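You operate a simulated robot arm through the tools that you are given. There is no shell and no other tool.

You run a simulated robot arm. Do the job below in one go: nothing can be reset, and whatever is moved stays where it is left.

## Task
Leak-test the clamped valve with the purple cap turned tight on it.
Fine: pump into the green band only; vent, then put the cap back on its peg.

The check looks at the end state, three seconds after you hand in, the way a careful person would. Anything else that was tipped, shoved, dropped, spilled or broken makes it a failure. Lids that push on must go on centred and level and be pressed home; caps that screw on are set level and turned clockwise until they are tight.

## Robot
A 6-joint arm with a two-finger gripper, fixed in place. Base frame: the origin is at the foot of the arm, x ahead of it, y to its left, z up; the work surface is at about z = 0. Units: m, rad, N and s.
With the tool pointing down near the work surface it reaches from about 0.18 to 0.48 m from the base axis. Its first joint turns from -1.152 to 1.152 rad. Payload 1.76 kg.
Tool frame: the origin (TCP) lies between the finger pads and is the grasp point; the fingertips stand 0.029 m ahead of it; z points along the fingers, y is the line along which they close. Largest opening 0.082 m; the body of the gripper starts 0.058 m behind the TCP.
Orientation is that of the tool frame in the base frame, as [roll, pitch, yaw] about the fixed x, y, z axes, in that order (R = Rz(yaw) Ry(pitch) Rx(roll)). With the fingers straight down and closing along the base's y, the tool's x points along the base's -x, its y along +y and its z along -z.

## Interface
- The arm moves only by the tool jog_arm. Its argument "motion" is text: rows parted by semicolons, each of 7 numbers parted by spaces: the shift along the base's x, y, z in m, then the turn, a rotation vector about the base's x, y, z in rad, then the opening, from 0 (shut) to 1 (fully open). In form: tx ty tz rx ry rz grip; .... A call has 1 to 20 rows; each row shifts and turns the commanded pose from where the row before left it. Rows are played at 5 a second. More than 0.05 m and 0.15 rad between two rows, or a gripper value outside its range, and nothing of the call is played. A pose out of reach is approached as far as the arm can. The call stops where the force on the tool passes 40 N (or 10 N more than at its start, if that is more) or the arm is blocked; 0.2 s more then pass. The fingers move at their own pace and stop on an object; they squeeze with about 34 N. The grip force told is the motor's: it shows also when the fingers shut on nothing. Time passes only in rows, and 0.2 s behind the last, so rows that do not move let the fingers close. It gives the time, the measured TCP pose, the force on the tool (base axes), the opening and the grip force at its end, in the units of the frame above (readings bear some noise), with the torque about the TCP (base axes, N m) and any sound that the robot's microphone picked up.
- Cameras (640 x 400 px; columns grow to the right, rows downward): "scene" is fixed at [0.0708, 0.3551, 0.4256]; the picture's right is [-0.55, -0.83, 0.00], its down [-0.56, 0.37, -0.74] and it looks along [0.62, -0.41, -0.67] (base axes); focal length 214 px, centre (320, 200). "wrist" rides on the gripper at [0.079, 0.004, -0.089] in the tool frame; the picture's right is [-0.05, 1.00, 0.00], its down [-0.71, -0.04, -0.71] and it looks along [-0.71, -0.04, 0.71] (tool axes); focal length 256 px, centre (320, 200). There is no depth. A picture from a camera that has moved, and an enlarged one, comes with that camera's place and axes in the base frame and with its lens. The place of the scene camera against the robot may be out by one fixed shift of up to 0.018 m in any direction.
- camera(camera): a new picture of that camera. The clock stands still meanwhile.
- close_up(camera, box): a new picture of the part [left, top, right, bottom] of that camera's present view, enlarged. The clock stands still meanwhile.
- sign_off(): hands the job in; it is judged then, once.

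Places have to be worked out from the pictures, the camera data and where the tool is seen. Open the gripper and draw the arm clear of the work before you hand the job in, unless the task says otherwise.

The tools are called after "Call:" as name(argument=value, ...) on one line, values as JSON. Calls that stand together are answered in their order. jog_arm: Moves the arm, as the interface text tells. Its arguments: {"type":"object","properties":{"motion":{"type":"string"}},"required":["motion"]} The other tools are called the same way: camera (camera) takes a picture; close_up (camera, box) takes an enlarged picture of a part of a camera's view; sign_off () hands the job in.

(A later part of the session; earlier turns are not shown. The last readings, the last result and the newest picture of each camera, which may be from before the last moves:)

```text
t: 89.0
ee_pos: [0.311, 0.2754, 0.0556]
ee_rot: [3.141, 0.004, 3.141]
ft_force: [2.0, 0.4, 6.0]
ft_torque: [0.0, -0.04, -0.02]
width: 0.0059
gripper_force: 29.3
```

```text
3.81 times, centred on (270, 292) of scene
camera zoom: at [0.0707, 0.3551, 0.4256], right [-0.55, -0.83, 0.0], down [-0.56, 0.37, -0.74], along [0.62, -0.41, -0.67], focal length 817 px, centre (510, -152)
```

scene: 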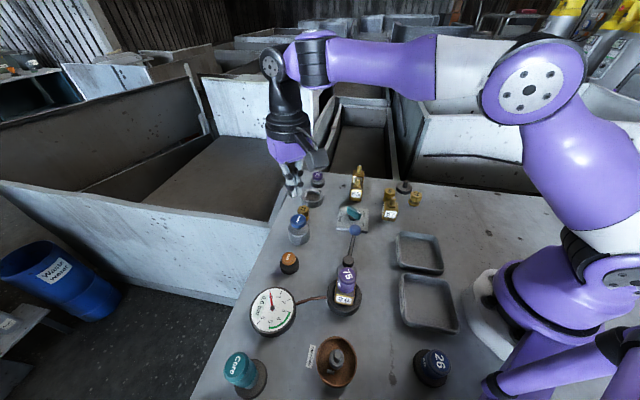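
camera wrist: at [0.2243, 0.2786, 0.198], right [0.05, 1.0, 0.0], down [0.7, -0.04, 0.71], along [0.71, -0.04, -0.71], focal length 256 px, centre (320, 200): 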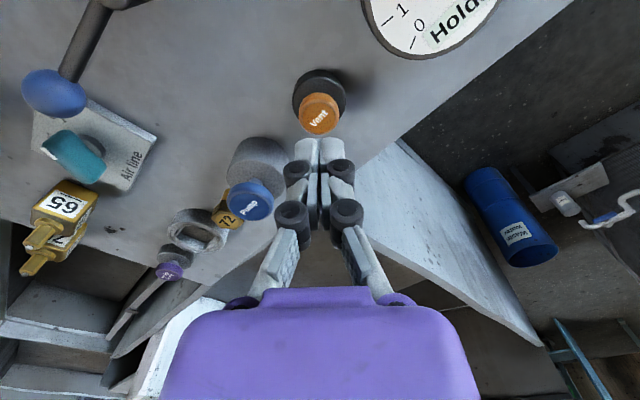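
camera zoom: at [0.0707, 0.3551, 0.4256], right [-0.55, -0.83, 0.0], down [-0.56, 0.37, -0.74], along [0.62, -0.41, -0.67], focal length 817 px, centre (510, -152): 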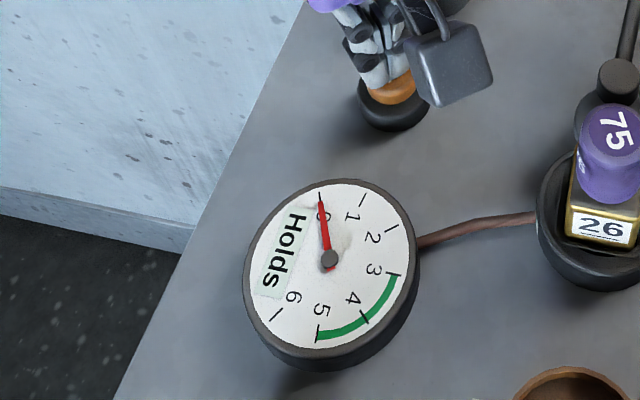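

Vented: the needle is at 0. I release the button, rise, and return above the valve, pre-rotating clockwise by 0.6 rad so that I have room to unscrew counter-clockwise.

Call:
jog_arm(motion="0 0 0.02 0 0 0 0; 0 0 0.04 0 0 0 0; 0 0 0.045 0 0 0 0; 0 0 0.04 0 0 0 0.3; -0.0399 -0.0185 0 0 0 -0.12 0.55; -0.0399 -0.0185 0 0 0 -0.12 0.55; -0.04 -0.0185 0 0 0 -0.12 0.55; 0 0 0 0 0 -0.12 0.55; 0 0 0 0 0 -0.12 0.55; 0 0 0 0 0 0 0.55; 0 0 0 0 0 0 0.55")

Call:
camera(camera="wrist")

Call:
close_up(camera="wrist", box=[240, 20, 400, 120])

Call:
close_up(camera="scene", box=[230, 180, 370, 345])

```text
t: 91.4
ee_pos: [0.1915, 0.2175, 0.2009]
ee_rot: [-3.141, 0.004, 2.54]
ft_force: [0.6, -0.8, -0.8]
ft_torque: [0.02, -0.02, -0.02]
width: 0.0451
gripper_force: 0.1
```

```text
taken
camera wrist: at [0.1289, 0.2678, 0.2895], right [0.61, 0.79, 0.0], down [0.56, -0.43, 0.71], along [0.56, -0.43, -0.7], focal length 256 px, centre (320, 200)
```

wrist: 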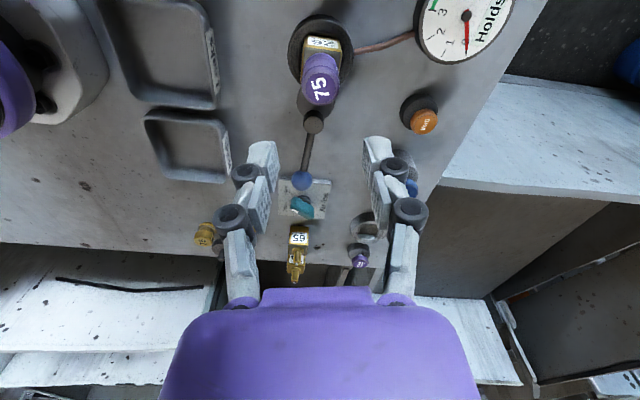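

```text
4.00 times, centred on (320, 70) of wrist
camera zoom: at [0.1289, 0.2678, 0.2895], right [0.61, 0.79, 0.0], down [0.56, -0.43, 0.71], along [0.56, -0.43, -0.7], focal length 1024 px, centre (320, 720)
```

zoom: 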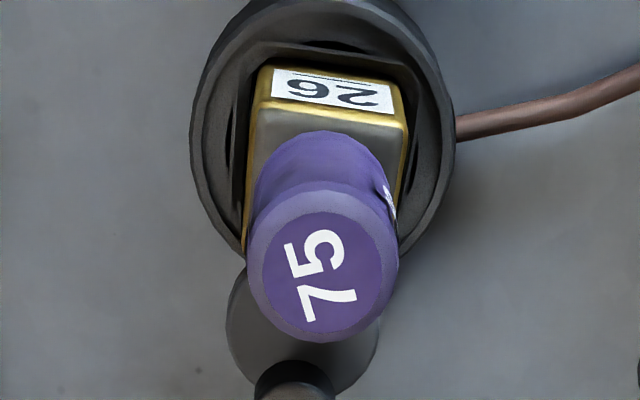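

```text
2.42 times, centred on (300, 262) of scene
camera zoom: at [0.0708, 0.3551, 0.4256], right [-0.55, -0.83, 0.0], down [-0.56, 0.37, -0.74], along [0.62, -0.41, -0.67], focal length 520 px, centre (368, 48)
```

zoom: 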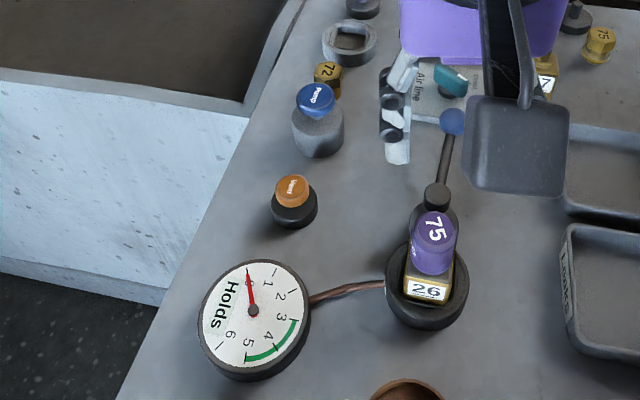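

The needle is at 0 with "Holds" still displayed. The cap is centred under the open gripper, so I descend, grip it, and check the forces.

Call:
jog_arm(motion="0.0004 0.0004 -0.04 0 0 0 0.55; 0 0 -0.04 0 0 0 0.55; 0 0 -0.025 0 0 0 0.55; 0 0 -0.01 0 0 0 0.55; 0 0 0 0 0 0 0.55; 0 0 0 0 0 0 0.55")

Call:
close_up(camera="wrist", box=[220, 80, 420, 220])

Call:
jog_arm(motion="0 0 0 0 0 0 0; 0 0 0 0 0 0 0; 0 0 0 0 0 0 0")

```text
t: 92.8
ee_pos: [0.1912, 0.2172, 0.0877]
ee_rot: [-3.14, 0.005, 2.538]
ft_force: [0.1, 0.1, -0.1]
ft_torque: [-0.02, 0.01, 0.06]
width: 0.045
gripper_force: 0.1
```

```text
2.86 times, centred on (320, 150) of wrist
camera zoom: at [0.1285, 0.2673, 0.1772], right [0.61, 0.79, 0.0], down [0.56, -0.43, 0.71], along [0.56, -0.43, -0.7], focal length 731 px, centre (320, 343)
```

zoom: 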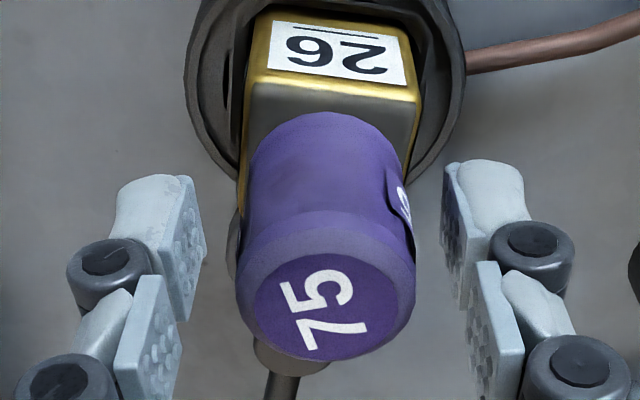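

```text
t: 93.6
ee_pos: [0.1917, 0.2181, 0.088]
ee_rot: [3.138, 0.004, 2.541]
ft_force: [4.4, 6.9, 10.9]
ft_torque: [0.23, -0.1, 0.02]
width: 0.0281
gripper_force: 33.9
```

Gripped with small side loads. I unscrew: turn counter-clockwise 0.75 rad with a slight upward allowance and check the label and torque.

Call:
jog_arm(motion="0.0002 0.0003 0.0003 0 0 0.15 0; 0 0 0.0001 0 0 0.15 0; 0 0 0.0001 0 0 0.15 0; 0 0 0.0001 0 0 0.15 0; 0 0 0.0001 0 0 0.15 0; 0 0 0 0 0 0 0")

Call:
close_up(camera="wrist", box=[220, 80, 420, 220])

Call:
close_up(camera="scene", box=[320, 255, 370, 305])

```text
t: 95.0
ee_pos: [0.1917, 0.2193, 0.0867]
ee_rot: [-3.139, 0.003, -2.992]
ft_force: [-0.8, -15.1, 31.2]
ft_torque: [-0.56, 0.03, 0.03]
width: 0.0284
gripper_force: 34.0
```

```text
2.86 times, centred on (320, 150) of wrist
camera zoom: at [0.1132, 0.2131, 0.1762], right [-0.1, 1.0, 0.0], down [0.7, 0.07, 0.71], along [0.7, 0.07, -0.71], focal length 731 px, centre (320, 343)
```

zoom: 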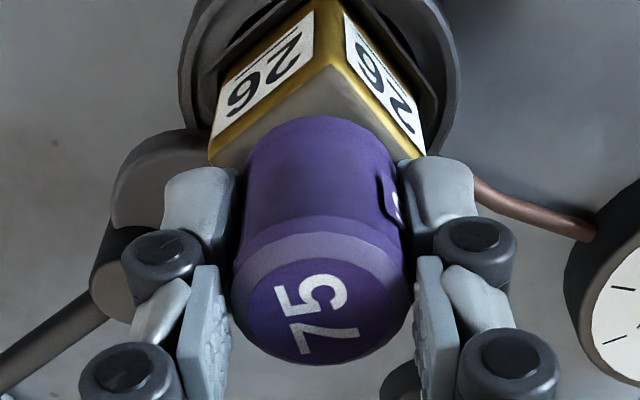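

```text
8.00 times, centred on (345, 280) of scene
camera zoom: at [0.0707, 0.355, 0.4257], right [-0.55, -0.83, 0.0], down [-0.56, 0.37, -0.74], along [0.62, -0.41, -0.67], focal length 1716 px, centre (120, -440)
```

zoom: 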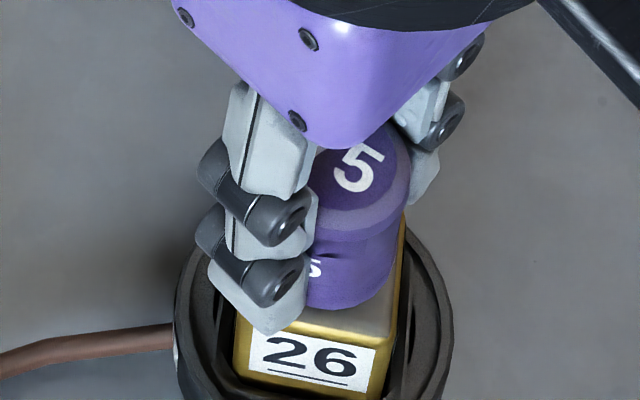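

The cap turned with the fingers and the torque fell to about zero, with 31 N pushing up as the thread backs out. I raise 1.2 mm to relieve that, then continue counter-clockwise with a matching rise.

Call:
jog_arm(motion="0 -0.0006 0.0012 0 0 0 0; 0 0 0 0 0 0 0")

Call:
jog_arm(motion="0 0 0.0002 0 0 0.15 0; 0 0 0.0002 0 0 0.15 0; 0 0 0.0002 0 0 0.15 0; 0 0 0.0002 0 0 0.15 0; 0 0 0 0 0 0 0")

Call:
close_up(camera="wrist", box=[220, 80, 420, 220])

```text
t: 95.6
ee_pos: [0.1923, 0.2208, 0.0868]
ee_rot: [-3.141, 0.002, -2.993]
ft_force: [0.9, -10.1, -5.2]
ft_torque: [-0.3, -0.05, -0.01]
width: 0.0281
gripper_force: 34.9
```

```text
t: 96.8
ee_pos: [0.1931, 0.2193, 0.0891]
ee_rot: [3.141, 0.004, -2.39]
ft_force: [0.3, 0.7, -0.6]
ft_torque: [0.02, -0.02, 0.0]
width: 0.0282
gripper_force: 34.4
```

```text
2.86 times, centred on (320, 150) of wrist
camera zoom: at [0.1323, 0.1692, 0.1794], right [-0.64, 0.77, 0.0], down [0.54, 0.45, 0.71], along [0.54, 0.46, -0.7], focal length 731 px, centre (320, 343)
```

zoom: 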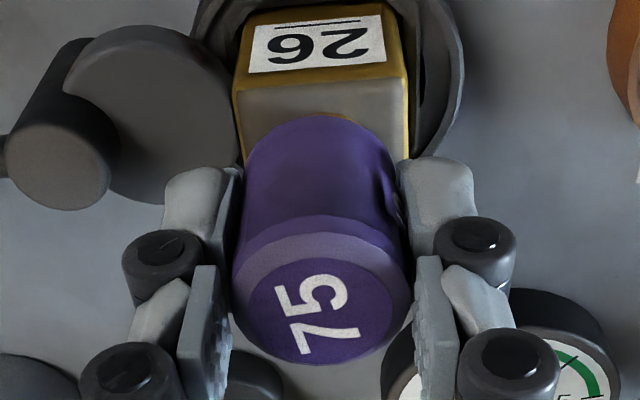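

All forces are near zero after 1.35 rad of unscrewing, so the cap seems free. I lift gently 3 mm as a test.

Call:
jog_arm(motion="0 0 0.0015 0 0 0 0; 0 0 0.0015 0 0 0 0; 0 0 0 0 0 0 0")

```text
t: 97.6
ee_pos: [0.1935, 0.2206, 0.0929]
ee_rot: [-3.141, 0.002, -2.392]
ft_force: [-0.2, 1.7, -0.3]
ft_torque: [0.03, 0.01, -0.02]
width: 0.0283
gripper_force: 34.2
```

No resistance, so the cap is free. I lift it straight up and clear of the stem.

Call:
jog_arm(motion="0 0 0.006 0 0 0 0; 0 0 0.008 0 0 0 0; 0 0 0.01 0 0 0 0; 0 0 0.02 0 0 0 0; 0 0 0.03 0 0 0 0; 0 0 0.035 0 0 0 0; 0 0 0 0 0 0 0; 0 0 0 0 0 0 0")

Call:
camera(camera="wrist")

Call:
close_up(camera="scene", box=[230, 180, 400, 345])

```text
t: 99.4
ee_pos: [0.1936, 0.2193, 0.2021]
ee_rot: [3.14, 0.004, -2.393]
ft_force: [-0.5, -0.9, -0.4]
ft_torque: [-0.03, 0.03, 0.03]
width: 0.0283
gripper_force: 34.3
```

```text
taken
camera wrist: at [0.132, 0.1688, 0.2913], right [-0.64, 0.77, 0.0], down [0.54, 0.45, 0.71], along [0.55, 0.45, -0.7], focal length 256 px, centre (320, 200)
```

wrist: 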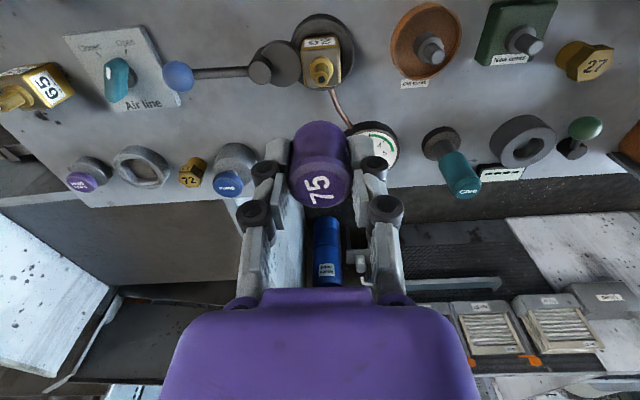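

```text
2.42 times, centred on (315, 262) of scene
camera zoom: at [0.0708, 0.3551, 0.4256], right [-0.55, -0.83, 0.0], down [-0.56, 0.37, -0.74], along [0.62, -0.41, -0.67], focal length 520 px, centre (332, 48)
```

zoom: 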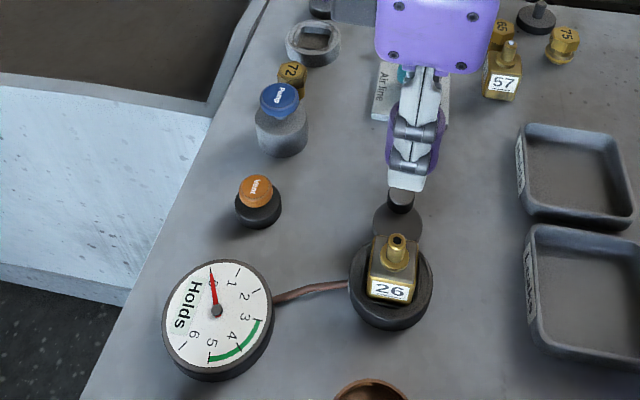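

The cap is off and the valve stays clamped, with the gauge at 0. I carry the cap back at height to above its peg, turning the wrist back to the original yaw.

Call:
jog_arm(motion="0.0169 -0.0393 0 0 0 -0.125 0; 0.0169 -0.0393 0 0 0 -0.125 0; 0.0169 -0.0393 0 0 0 -0.125 0; 0.0169 -0.0393 0 0 0 -0.125 0; 0.0169 -0.0393 0 0 0 -0.125 0; 0.0169 -0.0393 0 0 0 -0.125 0; 0.0169 -0.0393 0 0 0 0 0; 0.0169 -0.0393 0 0 0 0 0; 0.0169 -0.0393 0 0 0 0 0; 0 0 0 0 0 0 0; 0 0 0 0 0 0 0; 0 0 0 0 0 0 0")

Call:
camera(camera="wrist")

Call:
close_up(camera="wrist", box=[260, 100, 388, 220])

Call:
close_up(camera="wrist", box=[240, 20, 400, 120])

Call:
close_up(camera="scene", box=[340, 80, 460, 200])

```text
t: 102.0
ee_pos: [0.3444, -0.1343, 0.2006]
ee_rot: [-3.141, 0.004, 3.139]
ft_force: [0.5, 0.6, -0.4]
ft_torque: [0.02, 0.03, 0.02]
width: 0.0283
gripper_force: 33.8
```

```text
taken
camera wrist: at [0.2652, -0.1287, 0.2904], right [0.05, 1.0, 0.0], down [0.7, -0.04, 0.71], along [0.71, -0.04, -0.7], focal length 256 px, centre (320, 200)
```

wrist: 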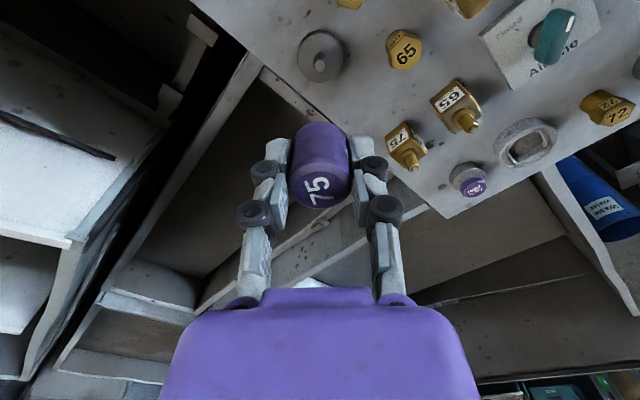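

```text
3.33 times, centred on (324, 160) of wrist
camera zoom: at [0.2652, -0.1287, 0.2904], right [0.05, 1.0, 0.0], down [0.7, -0.04, 0.71], along [0.71, -0.04, -0.7], focal length 853 px, centre (307, 333)
```

zoom: 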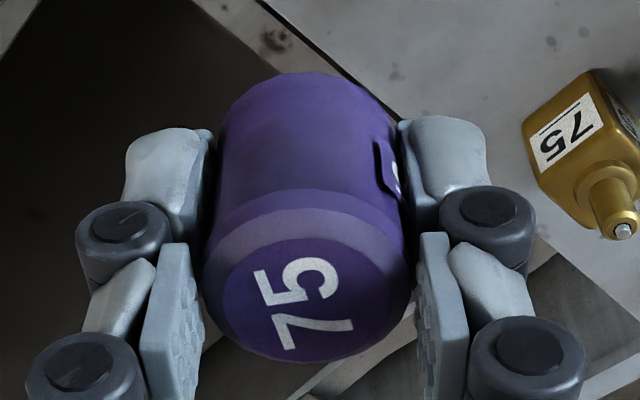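

```text
4.00 times, centred on (320, 70) of wrist
camera zoom: at [0.2652, -0.1287, 0.2904], right [0.05, 1.0, 0.0], down [0.7, -0.04, 0.71], along [0.71, -0.04, -0.7], focal length 1024 px, centre (320, 720)
```

zoom: 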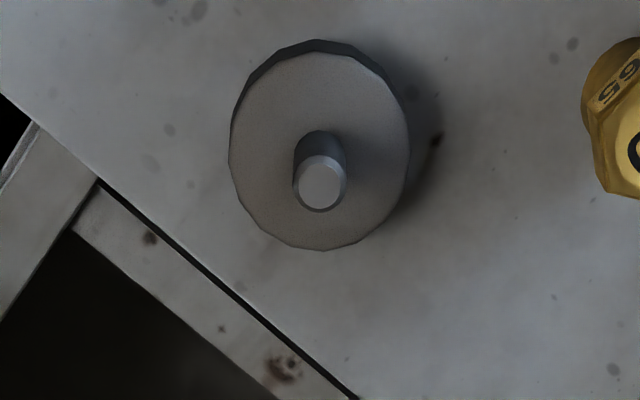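

```text
3.33 times, centred on (400, 140) of scene
camera zoom: at [0.0708, 0.3551, 0.4256], right [-0.55, -0.83, 0.0], down [-0.56, 0.37, -0.74], along [0.62, -0.41, -0.67], focal length 715 px, centre (53, 400)
```

zoom: 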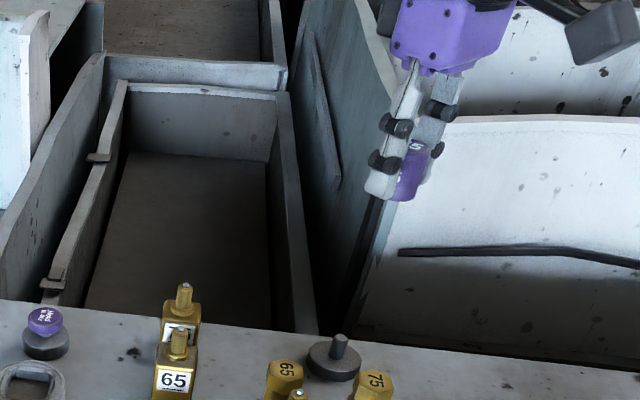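

The peg re-measures at about (0.3455, -0.1327), and the cap sits slightly higher in the fingers than at the first grasp. I lower to just above the peg and check alignment from both cameras.

Call:
jog_arm(motion="0.001 0 -0.04 0 0 0 0; 0 0 -0.04 0 0 0 0; 0 0 -0.022 0 0 0 0; 0 0 0 0 0 0 0; 0 0 0 0 0 0 0; 0 0 0 0 0 0 0")

Call:
close_up(camera="wrist", box=[240, 60, 400, 180])

Call:
close_up(camera="scene", box=[375, 140, 430, 205])

```text
t: 103.4
ee_pos: [0.3448, -0.137, 0.0961]
ee_rot: [-3.139, 0.004, 3.14]
ft_force: [-0.7, -0.1, -0.5]
ft_torque: [0.0, -0.02, 0.02]
width: 0.0282
gripper_force: 33.4
```

```text
3.33 times, centred on (320, 120) of wrist
camera zoom: at [0.2657, -0.1322, 0.1861], right [0.06, 1.0, 0.0], down [0.7, -0.04, 0.71], along [0.71, -0.04, -0.7], focal length 853 px, centre (320, 467)
```

zoom: 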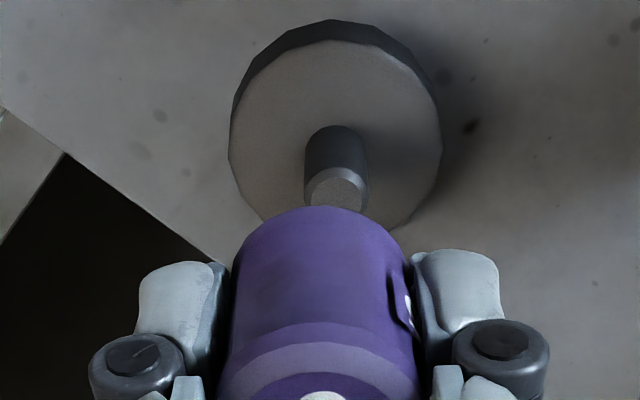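

```text
6.15 times, centred on (402, 172) of scene
camera zoom: at [0.0708, 0.3551, 0.4256], right [-0.55, -0.83, 0.0], down [-0.56, 0.37, -0.74], along [0.62, -0.41, -0.67], focal length 1320 px, centre (-188, 369)
```

zoom: 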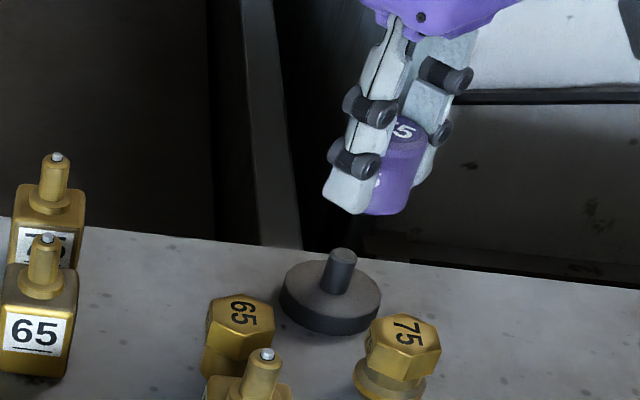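

In the wrist view the cap is about 2.8 mm short of the peg in +y, and the scene view suggests some x offset too. I correct y first and take tighter views.

Call:
jog_arm(motion="0 0.0028 0 0 0 0 0; 0 0 0 0 0 0 0; 0 0 0 0 0 0 0")

Call:
close_up(camera="wrist", box=[240, 60, 400, 180])

Call:
close_up(camera="scene", box=[385, 150, 425, 195])

```text
t: 104.2
ee_pos: [0.345, -0.1338, 0.0981]
ee_rot: [3.141, 0.002, 3.139]
ft_force: [0.0, -0.2, -0.5]
ft_torque: [0.0, -0.03, 0.0]
width: 0.0279
gripper_force: 33.9
```

```text
3.33 times, centred on (320, 120) of wrist
camera zoom: at [0.2658, -0.1287, 0.1862], right [0.06, 1.0, 0.0], down [0.7, -0.04, 0.71], along [0.71, -0.04, -0.7], focal length 853 px, centre (320, 467)
```

zoom: 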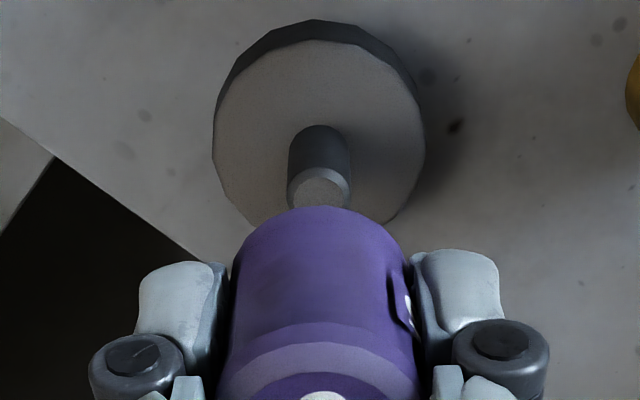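

```text
8.89 times, centred on (405, 172) of scene
camera zoom: at [0.0708, 0.3551, 0.4256], right [-0.55, -0.83, 0.0], down [-0.56, 0.37, -0.74], along [0.62, -0.41, -0.67], focal length 1906 px, centre (-436, 444)
```

zoom: 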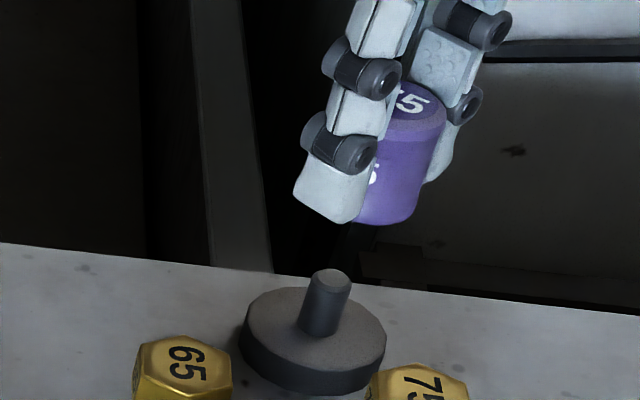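

The wrist view shows the y alignment is right. For x, I zoom deeper into the scene view around the cap and the peg.

Call:
close_up(camera="scene", box=[392, 155, 422, 180])

Call:
close_up(camera="scene", box=[385, 172, 415, 197])

```text
16.00 times, centred on (407, 168) of scene
camera zoom: at [0.0708, 0.3551, 0.4256], right [-0.55, -0.83, 0.0], down [-0.56, 0.37, -0.74], along [0.62, -0.41, -0.67], focal length 3432 px, centre (-1072, 720)
```

zoom: 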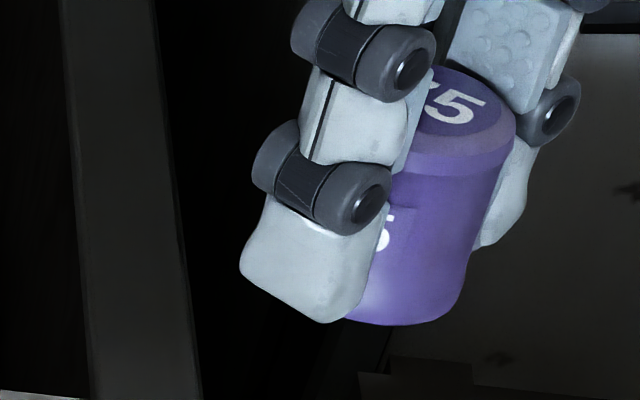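

```text
16.00 times, centred on (400, 184) of scene
camera zoom: at [0.0708, 0.3551, 0.4256], right [-0.55, -0.83, 0.0], down [-0.56, 0.37, -0.74], along [0.62, -0.41, -0.67], focal length 3432 px, centre (-960, 448)
```

zoom: 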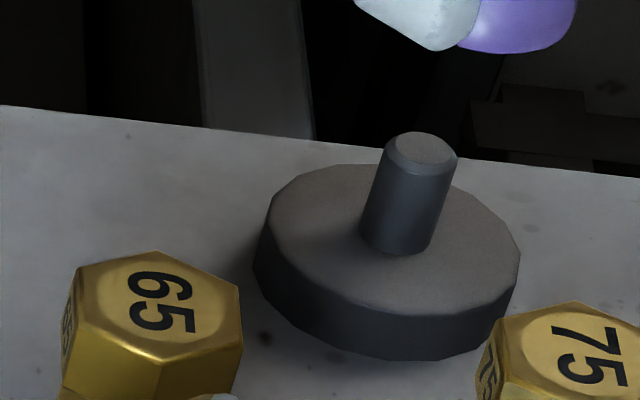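

The two cameras don't agree on the x offset at this height because of perspective. I lower until the cap mouth is only a few millimetres above the peg top, where the comparison becomes unambiguous.

Call:
jog_arm(motion="0 0 -0.012 0 0 0 0; 0 0 -0.012 0 0 0 0; 0 0 0 0 0 0 0; 0 0 0 0 0 0 0")

Call:
close_up(camera="scene", box=[385, 160, 421, 192])

Call:
close_up(camera="wrist", box=[240, 60, 400, 180])

```text
t: 105.2
ee_pos: [0.3463, -0.1332, 0.0737]
ee_rot: [-3.141, 0.004, 3.139]
ft_force: [-0.8, -0.4, 0.2]
ft_torque: [0.01, 0.02, -0.02]
width: 0.0279
gripper_force: 33.9
```

```text
12.50 times, centred on (403, 176) of scene
camera zoom: at [0.0708, 0.3551, 0.4256], right [-0.55, -0.83, 0.0], down [-0.56, 0.37, -0.74], along [0.62, -0.41, -0.67], focal length 2681 px, centre (-718, 500)
```

zoom: 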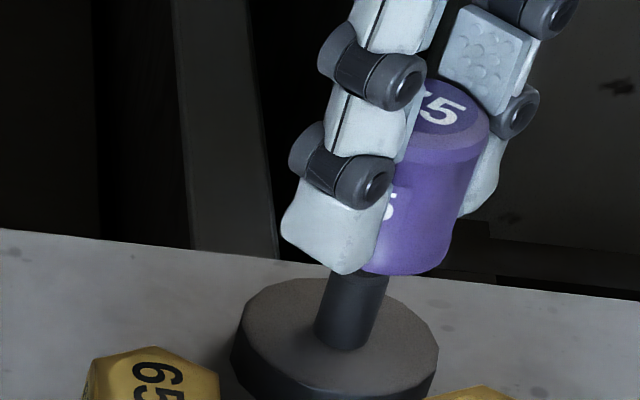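

```text
3.33 times, centred on (320, 120) of wrist
camera zoom: at [0.2658, -0.1283, 0.1632], right [0.06, 1.0, 0.0], down [0.7, -0.04, 0.71], along [0.71, -0.04, -0.7], focal length 853 px, centre (320, 467)
```

zoom: 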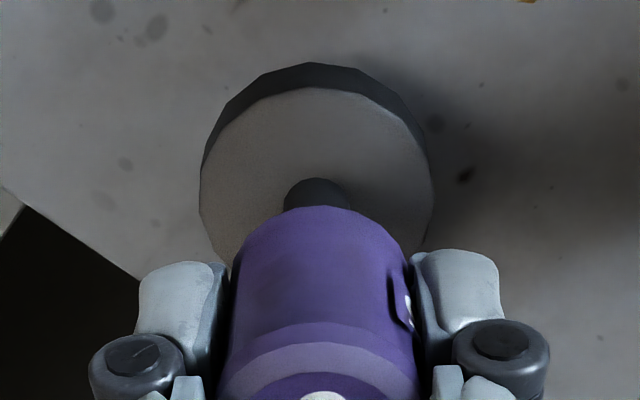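

Much closer. I zoom once more right at the cap's lower edge and the peg to measure the remaining sideways offset.

Call:
close_up(camera="scene", box=[394, 168, 414, 184])

Call:
close_up(camera="scene", box=[388, 176, 408, 192])

```text
16.00 times, centred on (404, 176) of scene
camera zoom: at [0.0708, 0.3551, 0.4256], right [-0.55, -0.83, 0.0], down [-0.56, 0.37, -0.74], along [0.62, -0.41, -0.67], focal length 3432 px, centre (-1024, 584)
```

zoom: 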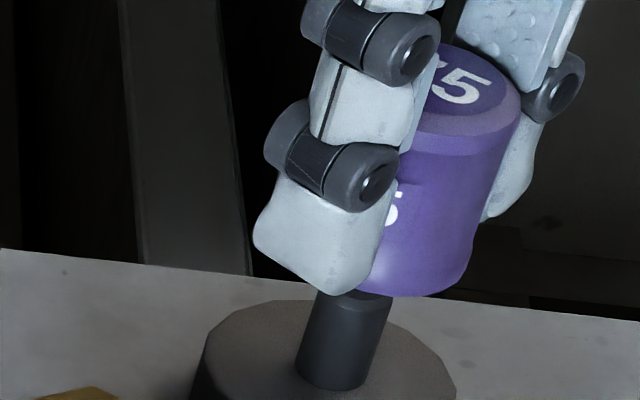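

```text
16.00 times, centred on (398, 184) of scene
camera zoom: at [0.0708, 0.3551, 0.4256], right [-0.55, -0.83, 0.0], down [-0.56, 0.37, -0.74], along [0.62, -0.41, -0.67], focal length 3432 px, centre (-928, 456)
```

zoom: 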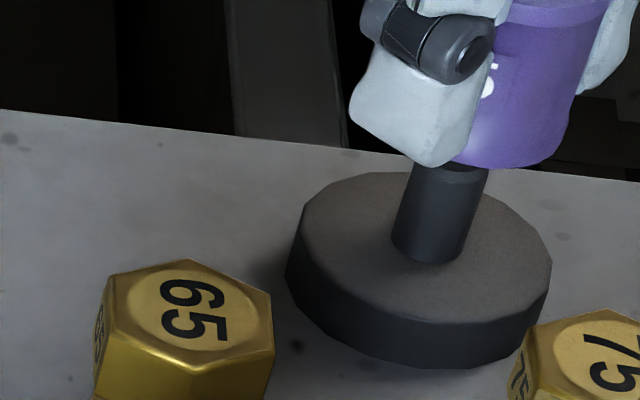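

The cap is about 3.5 mm to the image-right of the peg axis, which means it is short in +x by roughly 5 mm. I shift +4 mm in x and -0.4 mm in y at this safe height and re-check.

Call:
jog_arm(motion="0.004 -0.0004 0.001 0 0 0 0; 0 0 0 0 0 0 0; 0 0 0 0 0 0 0")

Call:
close_up(camera="scene", box=[394, 168, 414, 184])

Call:
close_up(camera="wrist", box=[240, 60, 400, 180])

```text
t: 106.0
ee_pos: [0.349, -0.1327, 0.0755]
ee_rot: [-3.141, 0.002, 3.14]
ft_force: [0.3, 0.0, -0.6]
ft_torque: [0.01, 0.01, 0.02]
width: 0.028
gripper_force: 34.0
```

```text
16.00 times, centred on (404, 176) of scene
camera zoom: at [0.0708, 0.3551, 0.4256], right [-0.55, -0.83, 0.0], down [-0.56, 0.37, -0.74], along [0.62, -0.41, -0.67], focal length 3432 px, centre (-1024, 584)
```

zoom: 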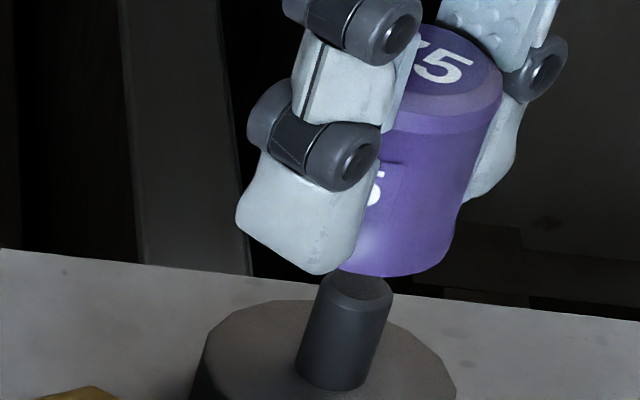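

```text
3.33 times, centred on (320, 120) of wrist
camera zoom: at [0.2701, -0.128, 0.1651], right [0.05, 1.0, 0.0], down [0.7, -0.04, 0.71], along [0.71, -0.04, -0.7], focal length 853 px, centre (320, 467)
```

zoom: 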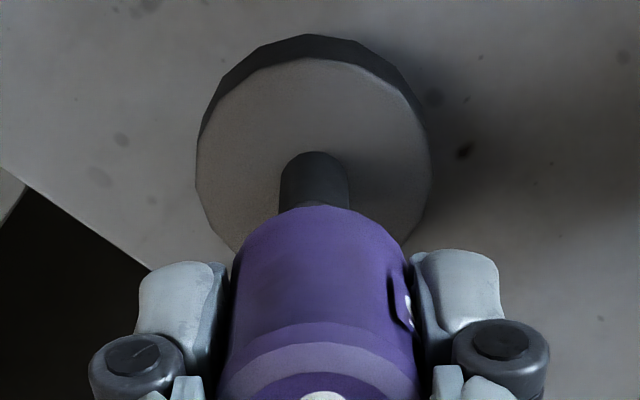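

Now the scene view shows the cap on the peg axis in x, and the wrist view shows it about 0.9 mm too far in +y. I correct y by -0.8 mm and lower 1 cm to bring the mouth right to the peg top.

Call:
jog_arm(motion="0 -0.0008 -0.005 0 0 0 0; 0 0 -0.004 0 0 0 0; 0 0 0 0 0 0 0; 0 0 0 0 0 0 0")

Call:
close_up(camera="scene", box=[394, 168, 414, 184])

Call:
close_up(camera="wrist", box=[240, 60, 400, 180])

```text
t: 107.0
ee_pos: [0.35, -0.1336, 0.0658]
ee_rot: [3.14, 0.004, 3.139]
ft_force: [-0.4, 0.3, 0.0]
ft_torque: [-0.01, 0.04, 0.01]
width: 0.0281
gripper_force: 34.0
```

```text
16.00 times, centred on (404, 176) of scene
camera zoom: at [0.0708, 0.3551, 0.4256], right [-0.55, -0.83, 0.0], down [-0.56, 0.37, -0.74], along [0.62, -0.41, -0.67], focal length 3432 px, centre (-1024, 584)
```

zoom: 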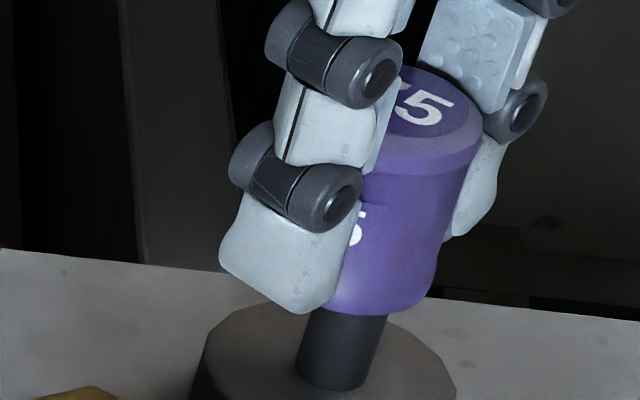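

```text
3.33 times, centred on (320, 120) of wrist
camera zoom: at [0.2708, -0.1278, 0.1561], right [0.05, 1.0, 0.0], down [0.7, -0.04, 0.71], along [0.71, -0.04, -0.7], focal length 853 px, centre (320, 467)
```

zoom: 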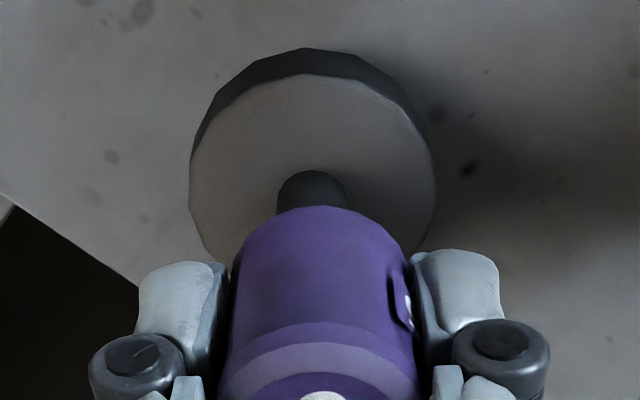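

The wrist view shows 1.1 mm too far in +y, and the scene view shows about 1.7 mm too far in +x now. I correct both and re-check before lowering onto the peg.

Call:
jog_arm(motion="-0.0017 -0.0011 0 0 0 0 0; 0 0 0 0 0 0 0; 0 0 0 0 0 0 0")

Call:
close_up(camera="scene", box=[394, 168, 414, 184])

Call:
close_up(camera="wrist", box=[240, 60, 400, 180])

```text
t: 107.8
ee_pos: [0.3478, -0.1337, 0.0681]
ee_rot: [-3.141, 0.004, 3.141]
ft_force: [-0.1, -1.2, -1.1]
ft_torque: [-0.01, -0.02, 0.0]
width: 0.0283
gripper_force: 34.2
```

```text
16.00 times, centred on (404, 176) of scene
camera zoom: at [0.0708, 0.3551, 0.4256], right [-0.55, -0.83, 0.0], down [-0.56, 0.37, -0.74], along [0.62, -0.41, -0.67], focal length 3432 px, centre (-1024, 584)
```

zoom: 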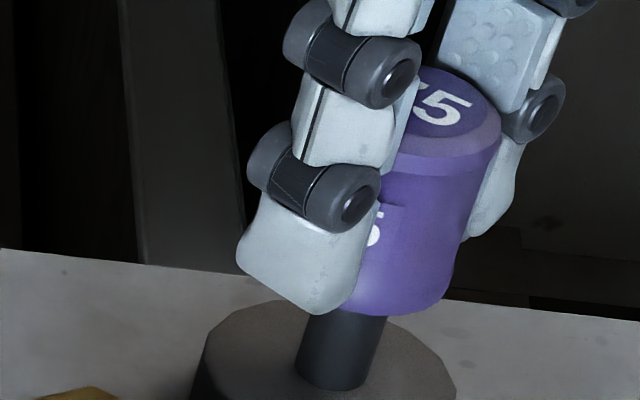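

```text
3.33 times, centred on (320, 120) of wrist
camera zoom: at [0.2682, -0.129, 0.1571], right [0.06, 1.0, 0.0], down [0.7, -0.04, 0.71], along [0.71, -0.04, -0.7], focal length 853 px, centre (320, 467)
```

zoom: 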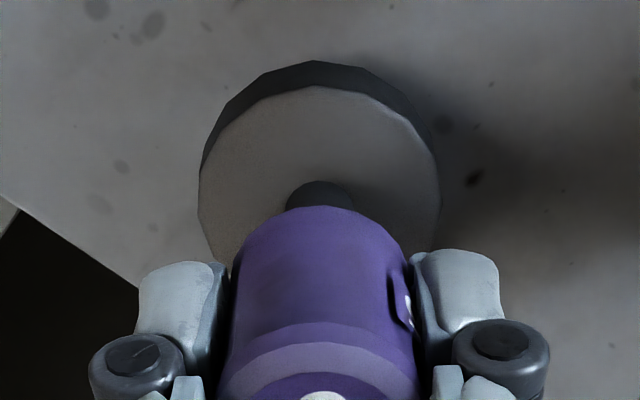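

y is aligned (both at column 320) and x is within about 1 mm. I nudge +0.8 mm in x and lower gently in 2–3 mm steps, watching the force.

Call:
jog_arm(motion="0.0008 0 -0.003 0 0 0 0; 0 0 -0.002 0 0 0 0; 0 0 0 0 0 0 0")

Call:
jog_arm(motion="0 0 -0.002 0 0 0 0; 0 0 0 0 0 0 0")

Call:
close_up(camera="scene", box=[394, 168, 414, 184])

Call:
close_up(camera="wrist", box=[240, 60, 400, 180])

```text
t: 108.6
ee_pos: [0.3486, -0.135, 0.0621]
ee_rot: [3.141, 0.003, 3.141]
ft_force: [-0.2, 0.4, 1.0]
ft_torque: [0.0, 0.01, -0.01]
width: 0.0281
gripper_force: 34.2
```

```text
t: 109.2
ee_pos: [0.3481, -0.1333, 0.0594]
ee_rot: [3.142, 0.002, 3.138]
ft_force: [-0.1, -0.2, -0.1]
ft_torque: [-0.03, 0.01, 0.01]
width: 0.0284
gripper_force: 33.9
```

```text
16.00 times, centred on (404, 176) of scene
camera zoom: at [0.0708, 0.3551, 0.4256], right [-0.55, -0.83, 0.0], down [-0.56, 0.37, -0.74], along [0.62, -0.41, -0.67], focal length 3432 px, centre (-1024, 584)
```

zoom: 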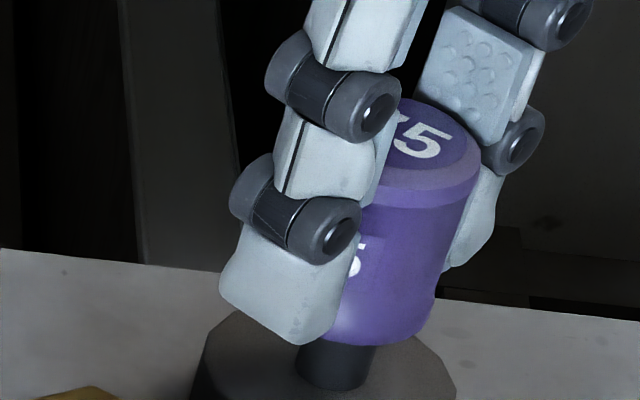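

```text
3.33 times, centred on (320, 120) of wrist
camera zoom: at [0.2698, -0.1292, 0.1492], right [0.06, 1.0, 0.0], down [0.7, -0.04, 0.71], along [0.71, -0.04, -0.7], focal length 853 px, centre (320, 467)
```

zoom: 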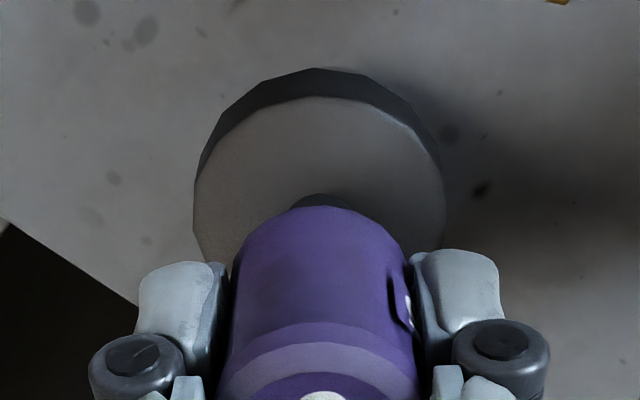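

Cap and peg axes coincide in both views (offset near 0) and the mouth is level with the peg top with no force. I continue down in 2 mm steps.

Call:
jog_arm(motion="0 0 -0.002 0 0 0 0; 0 0 -0.002 0 0 0 0; 0 0 0 0 0 0 0")

Call:
jog_arm(motion="0 0 -0.002 0 0 0 0; 0 0 -0.002 0 0 0 0; 0 0 0 0 0 0 0")

```text
t: 110.0
ee_pos: [0.3489, -0.1332, 0.0567]
ee_rot: [3.141, 0.004, 3.141]
ft_force: [0.0, -0.5, 0.0]
ft_torque: [0.01, 0.0, -0.01]
width: 0.0281
gripper_force: 34.2
```

```text
t: 110.8
ee_pos: [0.3482, -0.1337, 0.0517]
ee_rot: [3.141, 0.003, 3.139]
ft_force: [-0.3, -0.5, -0.6]
ft_torque: [0.03, 0.0, -0.01]
width: 0.0283
gripper_force: 33.6
```

Zero force at z ≈ 0.052, so the peg is entering the bore. I check the view and keep lowering to the disc.

Call:
close_up(camera="scene", box=[390, 168, 414, 190])

Call:
jog_arm(motion="0 0 -0.002 0 0 0 0; 0 0 -0.002 0 0 0 0; 0 0 0 0 0 0 0")

Call:
jog_arm(motion="0 0 -0.002 0 0 0 0; 0 0 -0.001 0 0 0 0; 0 0 0 0 0 0 0")

Call:
close_up(camera="scene", box=[390, 168, 414, 190])

Call:
close_up(camera="wrist", box=[240, 60, 400, 180])

```text
16.00 times, centred on (402, 179) of scene
camera zoom: at [0.0708, 0.3551, 0.4256], right [-0.55, -0.83, 0.0], down [-0.56, 0.37, -0.74], along [0.62, -0.41, -0.67], focal length 3432 px, centre (-992, 536)
```

zoom: 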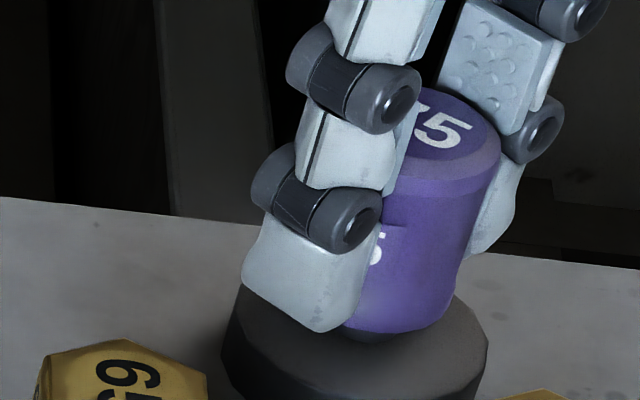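

```text
t: 111.6
ee_pos: [0.348, -0.135, 0.0477]
ee_rot: [-3.141, 0.003, 3.14]
ft_force: [-0.4, 0.5, 0.5]
ft_torque: [0.02, -0.01, 0.0]
width: 0.0282
gripper_force: 34.0
```

```text
t: 112.4
ee_pos: [0.3485, -0.1339, 0.0458]
ee_rot: [3.141, 0.004, 3.138]
ft_force: [0.3, -0.2, -0.2]
ft_torque: [0.03, -0.02, 0.03]
width: 0.0283
gripper_force: 33.8
```

```text
16.00 times, centred on (402, 179) of scene
camera zoom: at [0.0708, 0.3551, 0.4256], right [-0.55, -0.83, 0.0], down [-0.56, 0.37, -0.74], along [0.62, -0.41, -0.67], focal length 3432 px, centre (-992, 536)
```

zoom: 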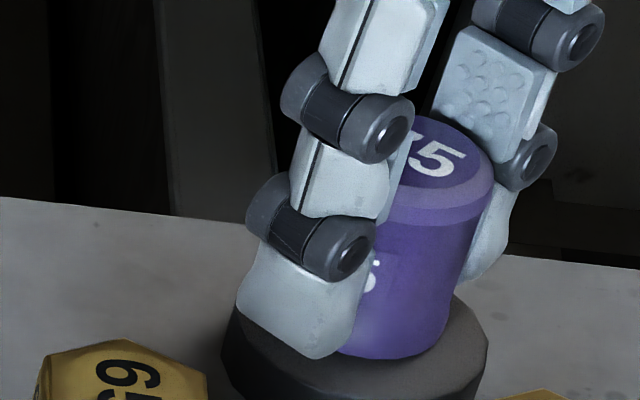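

```text
3.33 times, centred on (320, 120) of wrist
camera zoom: at [0.2692, -0.1296, 0.135], right [0.06, 1.0, 0.0], down [0.7, -0.04, 0.71], along [0.71, -0.04, -0.7], focal length 853 px, centre (320, 467)
```

zoom: 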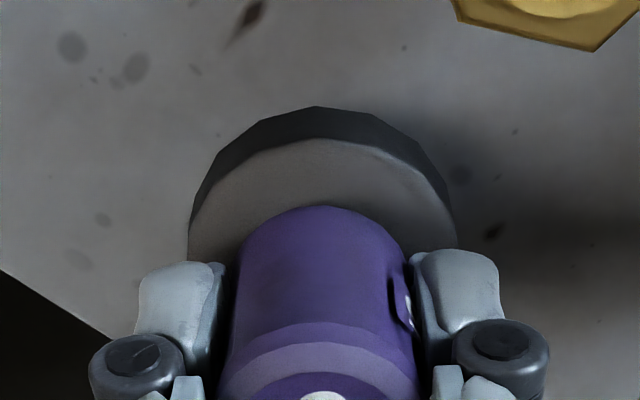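

The cap slides down over the peg without side load. I continue in 1 mm steps until it touches the disc.

Call:
jog_arm(motion="0 0 -0.0015 0 0 0 0; 0 0 -0.001 0 0 0 0; 0 0 0 0 0 0 0")

Call:
jog_arm(motion="0 0 -0.001 0 0 0 0; 0 0 0 0 0 0 0")

```text
t: 113.2
ee_pos: [0.3482, -0.1324, 0.0435]
ee_rot: [-3.139, 0.004, 3.138]
ft_force: [-11.4, -3.4, 26.5]
ft_torque: [-0.07, 0.4, -0.01]
width: 0.0283
gripper_force: 34.8
```

```text
t: 113.8
ee_pos: [0.3488, -0.1331, 0.0417]
ee_rot: [-3.14, 0.003, 3.139]
ft_force: [-8.5, -3.3, 29.4]
ft_torque: [-0.08, 0.19, 0.01]
width: 0.0282
gripper_force: 33.5
```

Contact with the peg base: 29 N vertical. I back off 1 mm, ease slightly toward -x, and check the view before releasing.

Call:
jog_arm(motion="-0.0006 -0.0002 0.001 0 0 0 0; 0 0 0 0 0 0 0")

Call:
close_up(camera="scene", box=[390, 168, 414, 190])

Call:
close_up(camera="wrist", box=[240, 60, 400, 200])

```text
t: 114.4
ee_pos: [0.3493, -0.1335, 0.0428]
ee_rot: [-3.141, 0.004, -3.141]
ft_force: [3.7, -0.4, 13.2]
ft_torque: [-0.02, -0.16, -0.03]
width: 0.0282
gripper_force: 33.7
```

```text
16.00 times, centred on (402, 179) of scene
camera zoom: at [0.0707, 0.3551, 0.4256], right [-0.55, -0.83, 0.0], down [-0.56, 0.37, -0.74], along [0.62, -0.41, -0.67], focal length 3432 px, centre (-992, 536)
```

zoom: 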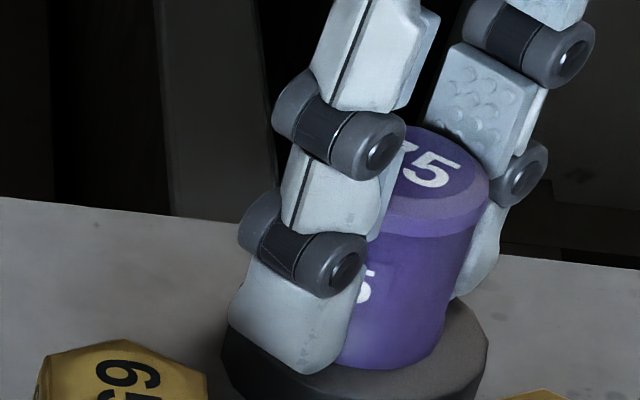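

```text
2.86 times, centred on (320, 130) of wrist
camera zoom: at [0.2692, -0.1288, 0.1317], right [0.05, 1.0, 0.0], down [0.7, -0.04, 0.71], along [0.71, -0.04, -0.7], focal length 731 px, centre (320, 400)
```

zoom: 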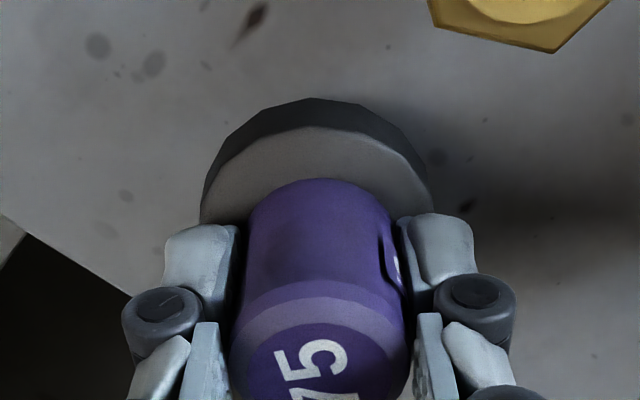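

The cap bottom rests on the disc, centred on the peg, with only 13 N left. I open the fingers and see whether it sits home.

Call:
jog_arm(motion="0 0 0.0005 0 0 0 0.2; 0 0 0 0 0 0 0.6; 0 0 0 0 0 0 0.75; 0 0 0 0 0 0 0.75; 0 0 0 0 0 0 0.75")

Call:
close_up(camera="scene", box=[390, 168, 414, 190])

Call:
camera(camera="wrist")

Call:
close_up(camera="wrist", box=[240, 60, 400, 220])

```text
t: 115.6
ee_pos: [0.3483, -0.1329, 0.0441]
ee_rot: [3.141, 0.003, 3.138]
ft_force: [0.1, -0.2, 0.6]
ft_torque: [-0.01, -0.02, -0.01]
width: 0.0616
gripper_force: 0.1
```

```text
16.00 times, centred on (402, 179) of scene
camera zoom: at [0.0708, 0.3551, 0.4256], right [-0.55, -0.83, 0.0], down [-0.56, 0.37, -0.74], along [0.62, -0.41, -0.67], focal length 3432 px, centre (-992, 536)
```

zoom: 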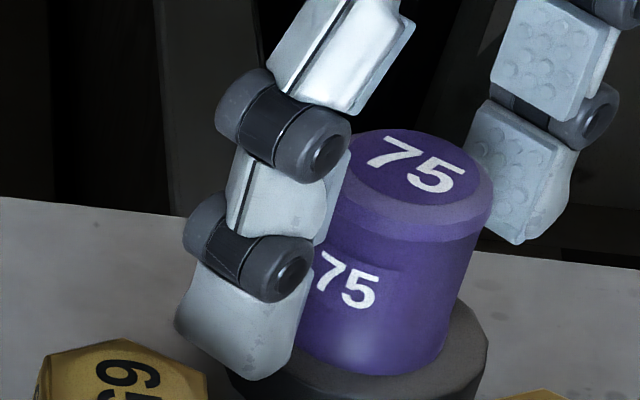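

```text
taken
camera wrist: at [0.2687, -0.128, 0.133], right [0.06, 1.0, 0.0], down [0.7, -0.04, 0.71], along [0.71, -0.04, -0.7], focal length 256 px, centre (320, 200)
```

wrist: 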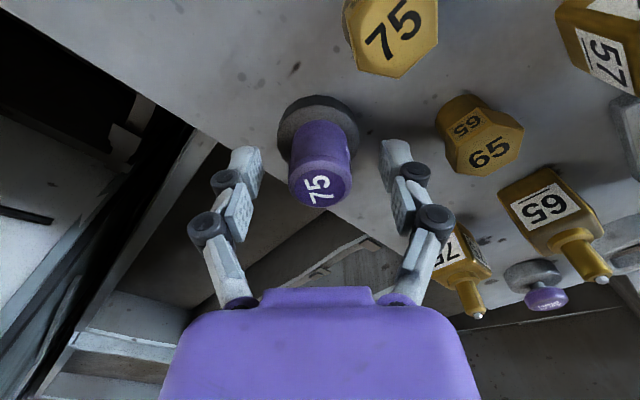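

```text
2.50 times, centred on (320, 140) of wrist
camera zoom: at [0.2687, -0.128, 0.133], right [0.06, 1.0, 0.0], down [0.7, -0.04, 0.71], along [0.71, -0.04, -0.7], focal length 640 px, centre (320, 350)
```

zoom: 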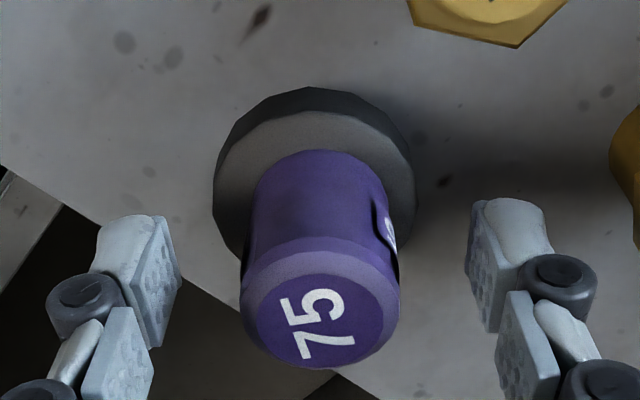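

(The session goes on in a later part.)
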